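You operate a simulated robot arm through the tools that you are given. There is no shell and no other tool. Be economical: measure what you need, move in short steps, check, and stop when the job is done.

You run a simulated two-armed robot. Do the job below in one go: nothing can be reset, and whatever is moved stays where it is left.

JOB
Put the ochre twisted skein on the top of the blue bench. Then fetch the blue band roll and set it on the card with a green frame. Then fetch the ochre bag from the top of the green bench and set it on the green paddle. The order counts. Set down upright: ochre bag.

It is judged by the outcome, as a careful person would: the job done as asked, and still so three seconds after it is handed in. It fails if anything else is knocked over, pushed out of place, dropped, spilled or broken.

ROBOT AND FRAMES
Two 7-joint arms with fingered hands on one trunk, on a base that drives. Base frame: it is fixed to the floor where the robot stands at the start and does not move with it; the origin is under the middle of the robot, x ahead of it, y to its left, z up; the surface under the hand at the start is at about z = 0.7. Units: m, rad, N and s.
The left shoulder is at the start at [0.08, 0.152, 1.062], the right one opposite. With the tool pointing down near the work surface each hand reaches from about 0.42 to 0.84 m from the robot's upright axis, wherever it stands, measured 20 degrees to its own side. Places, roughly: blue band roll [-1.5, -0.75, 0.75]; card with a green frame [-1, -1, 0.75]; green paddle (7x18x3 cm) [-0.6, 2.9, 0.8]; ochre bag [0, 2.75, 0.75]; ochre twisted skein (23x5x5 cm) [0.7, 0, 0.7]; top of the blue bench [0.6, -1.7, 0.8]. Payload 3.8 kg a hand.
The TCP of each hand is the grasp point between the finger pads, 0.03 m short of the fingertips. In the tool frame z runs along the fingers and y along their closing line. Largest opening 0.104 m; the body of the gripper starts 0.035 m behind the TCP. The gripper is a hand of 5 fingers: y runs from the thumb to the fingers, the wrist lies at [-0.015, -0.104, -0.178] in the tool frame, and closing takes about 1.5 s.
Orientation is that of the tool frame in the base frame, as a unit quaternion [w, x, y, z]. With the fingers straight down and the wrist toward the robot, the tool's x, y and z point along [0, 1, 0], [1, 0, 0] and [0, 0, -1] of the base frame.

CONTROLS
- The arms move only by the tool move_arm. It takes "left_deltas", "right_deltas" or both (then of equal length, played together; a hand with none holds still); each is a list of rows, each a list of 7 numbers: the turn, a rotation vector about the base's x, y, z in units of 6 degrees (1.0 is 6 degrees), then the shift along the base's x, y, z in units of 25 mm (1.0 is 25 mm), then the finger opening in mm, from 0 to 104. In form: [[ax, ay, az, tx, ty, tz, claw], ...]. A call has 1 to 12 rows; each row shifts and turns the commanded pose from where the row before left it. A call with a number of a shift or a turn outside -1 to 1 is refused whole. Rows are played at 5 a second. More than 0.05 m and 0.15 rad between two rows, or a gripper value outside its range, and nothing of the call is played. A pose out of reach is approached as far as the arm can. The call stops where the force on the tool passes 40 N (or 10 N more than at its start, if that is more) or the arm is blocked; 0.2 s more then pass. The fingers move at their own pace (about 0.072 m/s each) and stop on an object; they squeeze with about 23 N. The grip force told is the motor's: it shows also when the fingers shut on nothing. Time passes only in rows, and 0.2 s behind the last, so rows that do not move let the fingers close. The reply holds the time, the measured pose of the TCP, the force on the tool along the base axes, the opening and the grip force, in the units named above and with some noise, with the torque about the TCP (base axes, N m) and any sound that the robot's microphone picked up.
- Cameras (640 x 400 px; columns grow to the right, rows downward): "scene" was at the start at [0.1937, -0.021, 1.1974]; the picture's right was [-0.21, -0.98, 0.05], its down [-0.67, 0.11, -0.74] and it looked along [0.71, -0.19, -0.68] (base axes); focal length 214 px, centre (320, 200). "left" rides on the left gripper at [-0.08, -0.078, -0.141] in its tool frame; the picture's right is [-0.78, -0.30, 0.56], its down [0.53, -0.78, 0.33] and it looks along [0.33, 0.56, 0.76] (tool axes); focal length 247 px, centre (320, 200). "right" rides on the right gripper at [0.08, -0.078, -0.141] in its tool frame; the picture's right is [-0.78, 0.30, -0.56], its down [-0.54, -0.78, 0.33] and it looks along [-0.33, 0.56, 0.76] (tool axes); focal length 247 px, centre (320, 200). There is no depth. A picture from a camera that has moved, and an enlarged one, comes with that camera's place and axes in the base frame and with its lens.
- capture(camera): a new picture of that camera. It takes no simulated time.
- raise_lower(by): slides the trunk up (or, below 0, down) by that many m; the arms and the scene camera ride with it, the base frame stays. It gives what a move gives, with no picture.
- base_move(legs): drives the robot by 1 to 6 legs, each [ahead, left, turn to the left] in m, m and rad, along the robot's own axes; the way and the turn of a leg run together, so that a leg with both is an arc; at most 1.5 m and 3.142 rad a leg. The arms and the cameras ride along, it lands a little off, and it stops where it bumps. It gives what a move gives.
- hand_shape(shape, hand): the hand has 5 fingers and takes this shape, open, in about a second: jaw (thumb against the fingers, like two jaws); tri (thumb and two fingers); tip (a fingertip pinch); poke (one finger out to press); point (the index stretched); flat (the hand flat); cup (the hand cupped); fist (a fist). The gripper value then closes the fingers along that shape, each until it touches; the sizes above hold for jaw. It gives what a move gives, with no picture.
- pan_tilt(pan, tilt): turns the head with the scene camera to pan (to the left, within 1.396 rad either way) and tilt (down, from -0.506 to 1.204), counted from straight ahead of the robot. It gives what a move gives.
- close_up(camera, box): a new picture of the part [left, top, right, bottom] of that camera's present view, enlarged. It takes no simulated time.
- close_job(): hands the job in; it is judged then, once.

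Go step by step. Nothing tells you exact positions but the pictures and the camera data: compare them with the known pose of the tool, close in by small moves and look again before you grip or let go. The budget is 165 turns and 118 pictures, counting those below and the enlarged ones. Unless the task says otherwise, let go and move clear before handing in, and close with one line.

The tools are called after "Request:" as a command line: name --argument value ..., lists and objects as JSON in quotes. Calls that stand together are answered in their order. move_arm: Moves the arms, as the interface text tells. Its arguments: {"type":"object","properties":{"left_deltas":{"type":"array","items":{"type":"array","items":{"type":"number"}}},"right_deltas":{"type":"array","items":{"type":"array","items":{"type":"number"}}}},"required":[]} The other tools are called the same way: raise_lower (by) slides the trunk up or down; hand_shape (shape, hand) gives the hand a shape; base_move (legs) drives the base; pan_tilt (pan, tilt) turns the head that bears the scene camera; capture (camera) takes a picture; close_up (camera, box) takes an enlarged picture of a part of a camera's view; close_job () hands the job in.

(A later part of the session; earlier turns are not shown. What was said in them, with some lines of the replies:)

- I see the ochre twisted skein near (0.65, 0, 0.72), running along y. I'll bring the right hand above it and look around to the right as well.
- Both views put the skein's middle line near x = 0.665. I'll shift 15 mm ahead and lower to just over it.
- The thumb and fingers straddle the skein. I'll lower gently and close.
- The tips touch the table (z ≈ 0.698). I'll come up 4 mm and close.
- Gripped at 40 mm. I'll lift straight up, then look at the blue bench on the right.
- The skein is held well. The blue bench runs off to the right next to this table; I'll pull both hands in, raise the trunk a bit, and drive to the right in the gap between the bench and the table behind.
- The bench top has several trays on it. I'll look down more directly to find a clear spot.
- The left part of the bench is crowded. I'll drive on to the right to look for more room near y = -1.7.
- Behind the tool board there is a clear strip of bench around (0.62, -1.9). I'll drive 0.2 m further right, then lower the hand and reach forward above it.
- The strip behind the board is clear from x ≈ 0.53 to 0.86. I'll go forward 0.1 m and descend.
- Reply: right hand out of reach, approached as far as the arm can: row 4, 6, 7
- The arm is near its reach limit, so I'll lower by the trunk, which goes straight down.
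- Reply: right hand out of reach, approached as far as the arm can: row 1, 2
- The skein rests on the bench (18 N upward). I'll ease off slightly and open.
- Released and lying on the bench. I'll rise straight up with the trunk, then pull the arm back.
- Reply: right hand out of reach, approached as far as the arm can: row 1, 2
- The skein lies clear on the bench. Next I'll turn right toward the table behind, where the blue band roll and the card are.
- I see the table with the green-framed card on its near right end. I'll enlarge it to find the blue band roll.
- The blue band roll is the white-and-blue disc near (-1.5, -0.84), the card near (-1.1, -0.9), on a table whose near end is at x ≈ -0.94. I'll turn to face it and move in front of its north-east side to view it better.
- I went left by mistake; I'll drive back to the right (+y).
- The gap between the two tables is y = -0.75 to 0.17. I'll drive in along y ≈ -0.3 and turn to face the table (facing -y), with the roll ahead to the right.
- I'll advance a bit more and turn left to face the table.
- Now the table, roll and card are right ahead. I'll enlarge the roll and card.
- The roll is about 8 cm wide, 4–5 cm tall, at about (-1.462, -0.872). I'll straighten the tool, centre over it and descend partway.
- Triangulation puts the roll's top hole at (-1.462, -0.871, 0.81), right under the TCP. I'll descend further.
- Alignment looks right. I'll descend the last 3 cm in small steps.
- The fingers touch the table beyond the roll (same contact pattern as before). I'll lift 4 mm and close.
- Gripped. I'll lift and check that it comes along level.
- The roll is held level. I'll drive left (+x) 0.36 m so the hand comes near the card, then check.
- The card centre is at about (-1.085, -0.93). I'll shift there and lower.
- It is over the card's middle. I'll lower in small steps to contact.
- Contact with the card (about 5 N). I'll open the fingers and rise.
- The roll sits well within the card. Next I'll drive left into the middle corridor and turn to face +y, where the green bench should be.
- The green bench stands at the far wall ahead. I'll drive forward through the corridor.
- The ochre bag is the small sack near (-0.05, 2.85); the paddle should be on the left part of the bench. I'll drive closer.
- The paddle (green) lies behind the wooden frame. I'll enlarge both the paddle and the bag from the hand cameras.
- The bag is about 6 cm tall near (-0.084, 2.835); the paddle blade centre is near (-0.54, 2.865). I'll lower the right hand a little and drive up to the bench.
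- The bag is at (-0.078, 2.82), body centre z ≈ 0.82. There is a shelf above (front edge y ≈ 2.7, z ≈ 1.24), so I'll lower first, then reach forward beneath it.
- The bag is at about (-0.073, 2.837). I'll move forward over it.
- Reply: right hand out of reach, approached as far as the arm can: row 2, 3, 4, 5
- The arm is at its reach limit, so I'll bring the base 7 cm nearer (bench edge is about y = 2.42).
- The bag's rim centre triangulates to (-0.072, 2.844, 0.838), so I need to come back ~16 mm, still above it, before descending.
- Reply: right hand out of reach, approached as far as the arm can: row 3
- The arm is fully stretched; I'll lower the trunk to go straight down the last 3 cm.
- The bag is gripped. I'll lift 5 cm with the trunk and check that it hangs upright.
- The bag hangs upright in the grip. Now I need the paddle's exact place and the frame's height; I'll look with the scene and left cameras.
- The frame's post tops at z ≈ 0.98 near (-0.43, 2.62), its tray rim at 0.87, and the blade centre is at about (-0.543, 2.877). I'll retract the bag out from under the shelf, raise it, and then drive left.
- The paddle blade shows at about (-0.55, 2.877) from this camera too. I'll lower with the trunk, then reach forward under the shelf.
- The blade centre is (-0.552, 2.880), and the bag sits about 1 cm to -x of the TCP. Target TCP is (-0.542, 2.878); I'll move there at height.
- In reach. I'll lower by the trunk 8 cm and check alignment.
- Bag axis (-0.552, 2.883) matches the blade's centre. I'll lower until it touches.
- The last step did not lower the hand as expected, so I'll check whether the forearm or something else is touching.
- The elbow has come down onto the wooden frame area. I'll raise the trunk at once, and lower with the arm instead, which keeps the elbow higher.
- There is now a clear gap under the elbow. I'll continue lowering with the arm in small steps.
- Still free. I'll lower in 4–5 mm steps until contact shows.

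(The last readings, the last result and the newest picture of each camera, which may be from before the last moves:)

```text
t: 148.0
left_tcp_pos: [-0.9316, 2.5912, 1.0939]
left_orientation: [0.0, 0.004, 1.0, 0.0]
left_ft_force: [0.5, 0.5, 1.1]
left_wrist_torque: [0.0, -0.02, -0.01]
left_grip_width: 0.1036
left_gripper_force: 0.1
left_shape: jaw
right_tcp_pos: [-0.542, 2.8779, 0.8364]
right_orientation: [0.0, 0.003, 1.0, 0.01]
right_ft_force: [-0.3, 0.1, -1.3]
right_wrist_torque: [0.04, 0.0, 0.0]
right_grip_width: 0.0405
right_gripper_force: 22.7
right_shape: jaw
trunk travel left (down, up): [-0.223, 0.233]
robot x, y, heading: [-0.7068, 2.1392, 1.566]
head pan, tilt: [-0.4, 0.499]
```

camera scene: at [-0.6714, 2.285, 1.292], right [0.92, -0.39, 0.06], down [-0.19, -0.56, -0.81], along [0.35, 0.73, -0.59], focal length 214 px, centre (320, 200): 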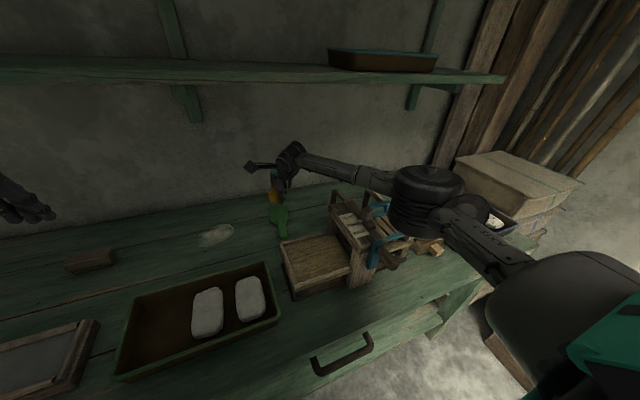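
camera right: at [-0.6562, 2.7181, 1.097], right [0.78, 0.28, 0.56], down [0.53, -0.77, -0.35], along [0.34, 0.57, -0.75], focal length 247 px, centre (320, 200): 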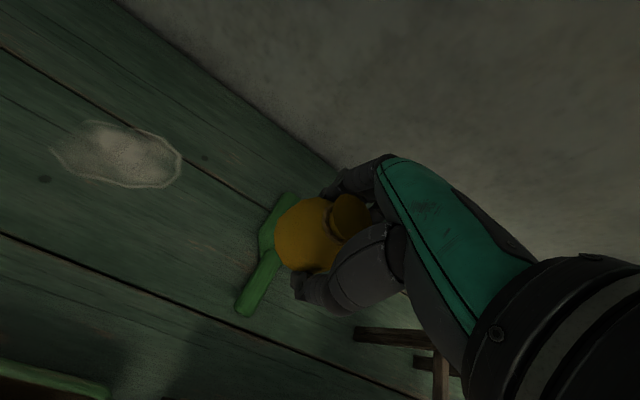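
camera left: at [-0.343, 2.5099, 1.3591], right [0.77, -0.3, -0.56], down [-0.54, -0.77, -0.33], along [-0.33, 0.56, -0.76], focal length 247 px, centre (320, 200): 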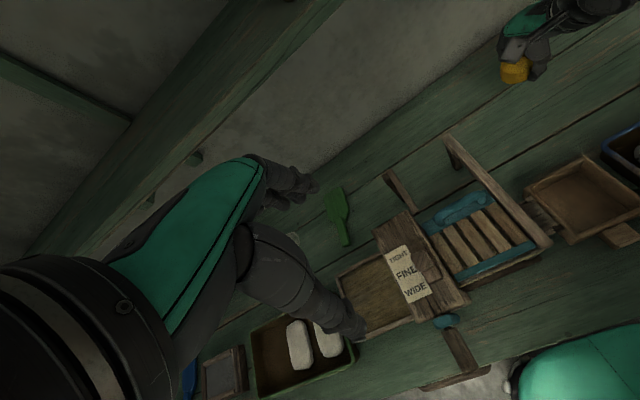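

Request:
move_arm --right_deltas '[[0, 0, 0, 0, 0, -0.16, 0], [0, 0, 0, 0, 0, 0, 0]]'

Request:
move_arm --right_deltas '[[0, 0, 0, 0, 0, -0.16, 0], [0, 0, 0, 0, 0, 0, 0]]'

Request:
close_up --camera "right" --box '[200, 130, 400, 330]'

```text
t: 148.6
left_tcp_pos: [-0.9307, 2.591, 1.0932]
left_orientation: [0.0, 0.004, 1.0, 0.0]
left_ft_force: [0.0, -0.2, 0.5]
left_wrist_torque: [0.01, -0.04, 0.03]
left_grip_width: 0.1035
left_gripper_force: 0.0
left_shape: jaw
right_tcp_pos: [-0.542, 2.8775, 0.8305]
right_orientation: [0.001, 0.004, 1.0, 0.01]
right_ft_force: [-0.5, -0.5, -0.8]
right_wrist_torque: [-0.02, 0.01, -0.01]
right_grip_width: 0.0407
right_gripper_force: 22.9
right_shape: jaw
trunk travel left (down, up): [-0.223, 0.233]
robot x, y, heading: [-0.706, 2.142, 1.56]
head pan, tilt: [-0.4, 0.499]
```

```text
t: 149.2
left_tcp_pos: [-0.9326, 2.5908, 1.0936]
left_orientation: [0.0, 0.004, 1.0, 0.0]
left_ft_force: [-0.1, -0.9, 0.7]
left_wrist_torque: [-0.03, -0.02, -0.01]
left_grip_width: 0.1035
left_gripper_force: 0.0
left_shape: jaw
right_tcp_pos: [-0.5418, 2.8783, 0.827]
right_orientation: [0.001, 0.003, 1.0, 0.009]
right_ft_force: [0.2, -0.9, -1.9]
right_wrist_torque: [-0.01, -0.02, 0.0]
right_grip_width: 0.0407
right_gripper_force: 23.3
right_shape: jaw
trunk travel left (down, up): [-0.223, 0.233]
robot x, y, heading: [-0.7075, 2.1383, 1.563]
head pan, tilt: [-0.4, 0.499]
```

```text
2.00 times, centred on (300, 230) of right
camera zoom: at [-0.6229, 2.7984, 0.9682], right [0.78, 0.28, 0.56], down [0.53, -0.77, -0.35], along [0.34, 0.57, -0.75], focal length 494 px, centre (360, 140)
```

zoom: 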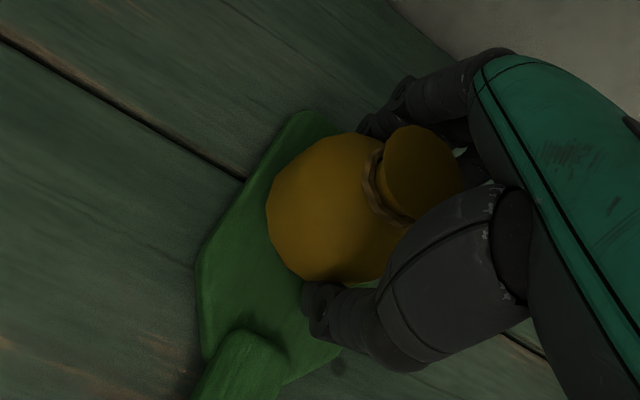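

No contact yet; the blade is thin. I'll keep going in small steps.

Request:
move_arm --right_deltas '[[0, 0, 0, 0, 0, -0.12, 0], [0, 0, 0, 0, 0, 0, 0]]'

Request:
move_arm --right_deltas '[[0, 0, 0, 0, 0, -0.12, 0], [0, 0, 0, 0, 0, 0, 0]]'

```text
t: 149.8
left_tcp_pos: [-0.931, 2.5916, 1.0943]
left_orientation: [0.0, 0.004, 1.0, 0.0]
left_ft_force: [0.5, -1.0, 0.2]
left_wrist_torque: [0.01, -0.02, 0.02]
left_grip_width: 0.1039
left_gripper_force: 0.0
left_shape: jaw
right_tcp_pos: [-0.5431, 2.8785, 0.8254]
right_orientation: [0.001, 0.004, 1.0, 0.011]
right_ft_force: [0.0, -0.6, 0.2]
right_wrist_torque: [-0.08, 0.02, -0.04]
right_grip_width: 0.0405
right_gripper_force: 23.4
right_shape: jaw
trunk travel left (down, up): [-0.223, 0.233]
robot x, y, heading: [-0.706, 2.1384, 1.563]
head pan, tilt: [-0.4, 0.499]
```

```text
t: 150.4
left_tcp_pos: [-0.9313, 2.5903, 1.0951]
left_orientation: [0.0, 0.003, 1.0, 0.001]
left_ft_force: [-0.2, -0.2, -0.2]
left_wrist_torque: [-0.03, 0.02, 0.0]
left_grip_width: 0.1035
left_gripper_force: 0.0
left_shape: jaw
right_tcp_pos: [-0.5435, 2.8797, 0.8255]
right_orientation: [0.0, 0.004, 1.0, 0.012]
right_ft_force: [0.4, 0.3, 12.3]
right_wrist_torque: [-0.32, 0.04, 0.01]
right_grip_width: 0.041
right_gripper_force: 23.1
right_shape: jaw
trunk travel left (down, up): [-0.223, 0.233]
robot x, y, heading: [-0.7058, 2.1408, 1.565]
head pan, tilt: [-0.4, 0.499]
```

Contact at 12 N. I'll ease 1 mm, then open only partway so the thumb doesn't hit the paddle's handle.

Request:
move_arm --right_deltas '[[0, 0, 0, 0, 0, 0.06, 0], [0, 0, 0, 0, 0, 0, 46], [0, 0, 0, 0, 0, 0, 52], [0, 0, 0, 0, 0, 0, 58], [0, 0, 0, 0, 0, 0, 64], [0, 0, 0, 0, 0, 0, 64], [0, 0, 0, 0, 0, 0, 64]]'

Request:
close_up --camera "right" --box '[200, 130, 400, 330]'

```text
t: 152.0
left_tcp_pos: [-0.9313, 2.5904, 1.0942]
left_orientation: [0.001, 0.004, 1.0, 0.002]
left_ft_force: [0.0, -0.4, -0.9]
left_wrist_torque: [-0.02, -0.01, 0.0]
left_grip_width: 0.1037
left_gripper_force: 0.2
left_shape: jaw
right_tcp_pos: [-0.5429, 2.8777, 0.8251]
right_orientation: [0.001, 0.004, 1.0, 0.012]
right_ft_force: [0.4, 3.6, 13.5]
right_wrist_torque: [-0.3, 0.01, 0.0]
right_grip_width: 0.0576
right_gripper_force: 0.1
right_shape: jaw
trunk travel left (down, up): [-0.223, 0.233]
robot x, y, heading: [-0.7048, 2.1365, 1.561]
head pan, tilt: [-0.4, 0.499]
```

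```text
2.00 times, centred on (300, 230) of right
camera zoom: at [-0.6237, 2.7975, 0.9653], right [0.78, 0.28, 0.56], down [0.53, -0.77, -0.35], along [0.34, 0.57, -0.75], focal length 494 px, centre (360, 140)
```

zoom: 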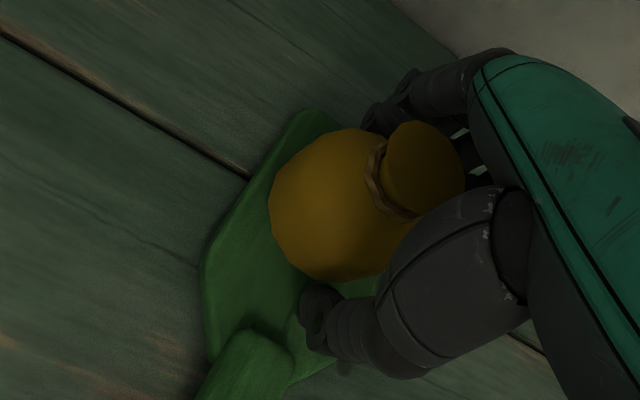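

The thumb tip itself rests on the blade. I'll raise 6 mm, open a bit more and look.

Request:
move_arm --right_deltas '[[0, 0, 0, 0, 0, 0.12, 60], [0, 0, 0, 0, 0, 0.12, 64], [0, 0, 0, 0, 0, 0.1, 68], [0, 0, 0, 0, 0, 0, 70], [0, 0, 0, 0, 0, 0, 70], [0, 0, 0, 0, 0, 0, 70]]'

Request:
close_up --camera "right" --box '[200, 130, 400, 330]'

```text
t: 153.4
left_tcp_pos: [-0.9313, 2.5916, 1.0936]
left_orientation: [-0.001, 0.004, 1.0, 0.0]
left_ft_force: [0.4, -0.8, 0.4]
left_wrist_torque: [0.01, -0.02, 0.01]
left_grip_width: 0.1033
left_gripper_force: 0.2
left_shape: jaw
right_tcp_pos: [-0.5415, 2.878, 0.8323]
right_orientation: [0.001, 0.003, 1.0, 0.01]
right_ft_force: [0.8, 0.2, -0.3]
right_wrist_torque: [0.02, 0.01, -0.01]
right_grip_width: 0.0692
right_gripper_force: 0.0
right_shape: jaw
trunk travel left (down, up): [-0.223, 0.233]
robot x, y, heading: [-0.7047, 2.1391, 1.562]
head pan, tilt: [-0.4, 0.499]
```

```text
2.00 times, centred on (300, 230) of right
camera zoom: at [-0.6227, 2.7988, 0.9722], right [0.78, 0.28, 0.56], down [0.53, -0.77, -0.35], along [0.34, 0.57, -0.75], focal length 494 px, centre (360, 140)
```

zoom: 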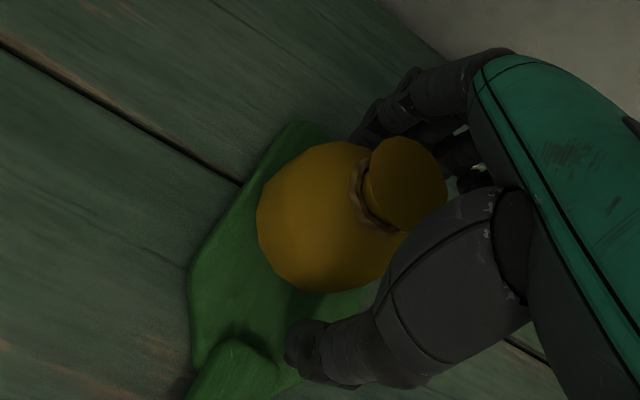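

The bag stays put on the blade. I'll rise straight up clear of its neck.

Request:
move_arm --right_deltas '[[0, 0, 0, 0, 0, 0.2, 80], [0, 0, 0, 0, 0, 0.4, 90], [0, 0, 0, 0, 0, 0.6, 90], [0, 0, 0, 0, 0, 0.8, 90], [0, 0, 0, 0, 0, 1, 90], [0, 0, 0, 0, 0, 1, 90], [0, 0, 0, 0, 0, 0, 90]]'

Request:
capture --camera "right"

Request:
close_up --camera "scene" --box '[230, 130, 486, 290]'

```text
t: 155.0
left_tcp_pos: [-0.9299, 2.5921, 1.0938]
left_orientation: [0.0, 0.003, 1.0, -0.001]
left_ft_force: [-0.1, 0.3, 0.7]
left_wrist_torque: [0.03, 0.01, 0.02]
left_grip_width: 0.1037
left_gripper_force: 0.1
left_shape: jaw
right_tcp_pos: [-0.5434, 2.8781, 0.9316]
right_orientation: [0.001, 0.003, 1.0, 0.01]
right_ft_force: [0.7, -0.8, -1.4]
right_wrist_torque: [0.01, 0.04, -0.02]
right_grip_width: 0.09
right_gripper_force: 0.1
right_shape: jaw
trunk travel left (down, up): [-0.223, 0.233]
robot x, y, heading: [-0.7021, 2.1359, 1.561]
head pan, tilt: [-0.4, 0.499]
```

```text
23 pictures are left
camera right: at [-0.6237, 2.7979, 1.0726], right [0.78, 0.28, 0.56], down [0.53, -0.77, -0.35], along [0.34, 0.57, -0.75], focal length 247 px, centre (320, 200)
```

right: 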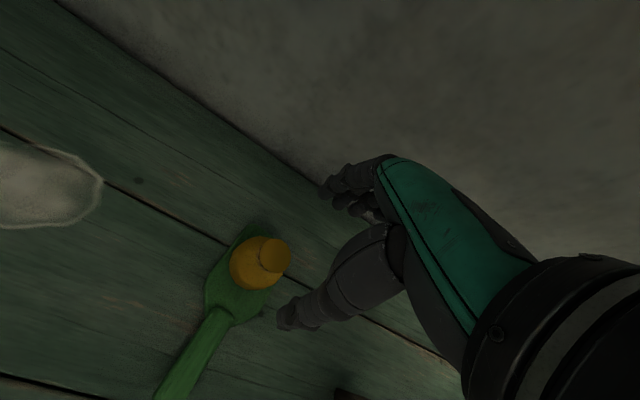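

```text
2.50 times, centred on (358, 210) of scene
camera zoom: at [-0.6713, 2.2853, 1.2919], right [0.92, -0.39, 0.06], down [-0.19, -0.56, -0.81], along [0.35, 0.73, -0.59], focal length 536 px, centre (225, 175)
```

zoom: 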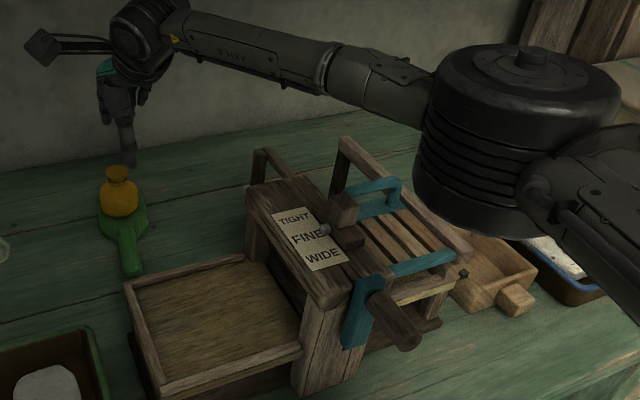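

The bag stands upright on the paddle blade, and the frame is where it was. I'll retract the arm clear of the bench.

Request:
move_arm --right_deltas '[[0, 0, 0, 0, -1, 0.4, 104], [0, 0, 0, 0, -1, 0.4, 104], [0, 0, 0, 0, -1, 0.4, 104], [0, 0, 0, 0, -1, 0.4, 104], [0, 0, 0, 0, -1, 0.4, 104], [0, 0, 0, 0, -1, 0.4, 104], [0, 0, 0, 0, -1, 0.6, 104], [0, 0, 0, 0, -1, 0.6, 104], [0, 0, 0, 0, -1, 0.6, 104], [0, 0, 0, 0, -1, 0.6, 104]]'

Request:
pan_tilt --pan -0.2 --tilt 0.6

Request:
capture --camera "scene"

Request:
close_up --camera "scene" --box '[270, 110, 430, 210]'

```text
t: 157.2
left_tcp_pos: [-0.9305, 2.5905, 1.0961]
left_orientation: [0.0, 0.004, 1.0, 0.001]
left_ft_force: [-0.5, 0.2, 0.4]
left_wrist_torque: [-0.02, 0.01, -0.01]
left_grip_width: 0.1037
left_gripper_force: 0.1
left_shape: jaw
right_tcp_pos: [-0.5455, 2.6277, 1.0508]
right_orientation: [0.001, 0.003, 1.0, 0.009]
right_ft_force: [0.2, -0.2, -0.3]
right_wrist_torque: [0.08, -0.01, 0.04]
right_grip_width: 0.1037
right_gripper_force: 0.0
right_shape: jaw
trunk travel left (down, up): [-0.223, 0.233]
robot x, y, heading: [-0.7064, 2.1376, 1.564]
head pan, tilt: [-0.4, 0.499]
```

```text
t: 157.9
left_tcp_pos: [-0.9309, 2.5906, 1.0941]
left_orientation: [-0.001, 0.003, 1.0, 0.0]
left_ft_force: [-0.8, 0.0, -0.2]
left_wrist_torque: [-0.01, 0.01, 0.0]
left_grip_width: 0.1039
left_gripper_force: 0.0
left_shape: jaw
right_tcp_pos: [-0.5449, 2.6279, 1.0505]
right_orientation: [0.001, 0.004, 1.0, 0.008]
right_ft_force: [0.1, -0.5, 0.1]
right_wrist_torque: [-0.01, -0.01, 0.0]
right_grip_width: 0.1037
right_gripper_force: 0.0
right_shape: jaw
trunk travel left (down, up): [-0.223, 0.233]
robot x, y, heading: [-0.7077, 2.1404, 1.567]
head pan, tilt: [-0.201, 0.6]
```

```text
21 pictures are left
camera scene: at [-0.6891, 2.2867, 1.2826], right [0.98, -0.2, 0.03], down [-0.12, -0.67, -0.74], along [0.17, 0.72, -0.67], focal length 214 px, centre (320, 200)
```

scene: 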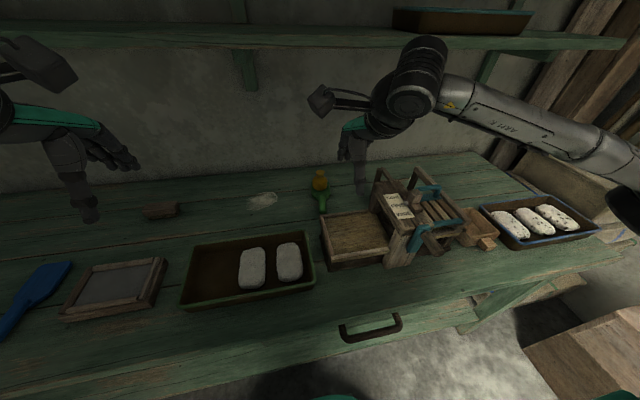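

```text
4.00 times, centred on (350, 160) of scene
camera zoom: at [-0.6891, 2.2867, 1.2826], right [0.98, -0.2, 0.03], down [-0.12, -0.67, -0.74], along [0.17, 0.72, -0.67], focal length 858 px, centre (200, 360)
```

zoom: 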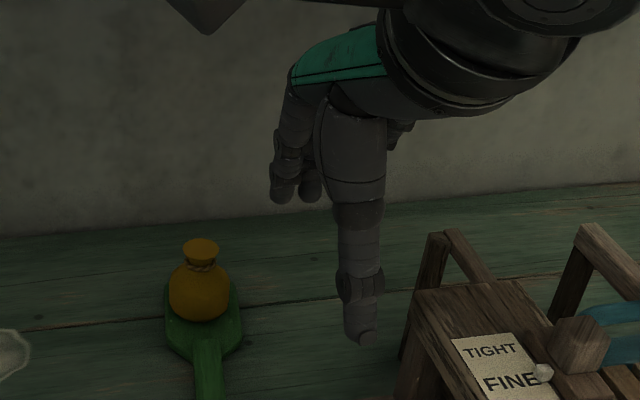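

The bag stands upright on the green paddle. The roll is on the card and the skein is on the blue bench, the other things look undisturbed and both hands are clear, so I'm handing in.

Request:
close_job

```text
The job is handed in.
```

The job is done and handed in: the ochre skein is on top of the blue bench, the blue band roll is on the green-framed card, and the ochre bag stands upright on the green paddle, placed in that order. While I was lowering the bag, the right elbow came down onto the wooden frame on the green bench; I backed off, and my before-and-after position check showed the frame hadn't moved.
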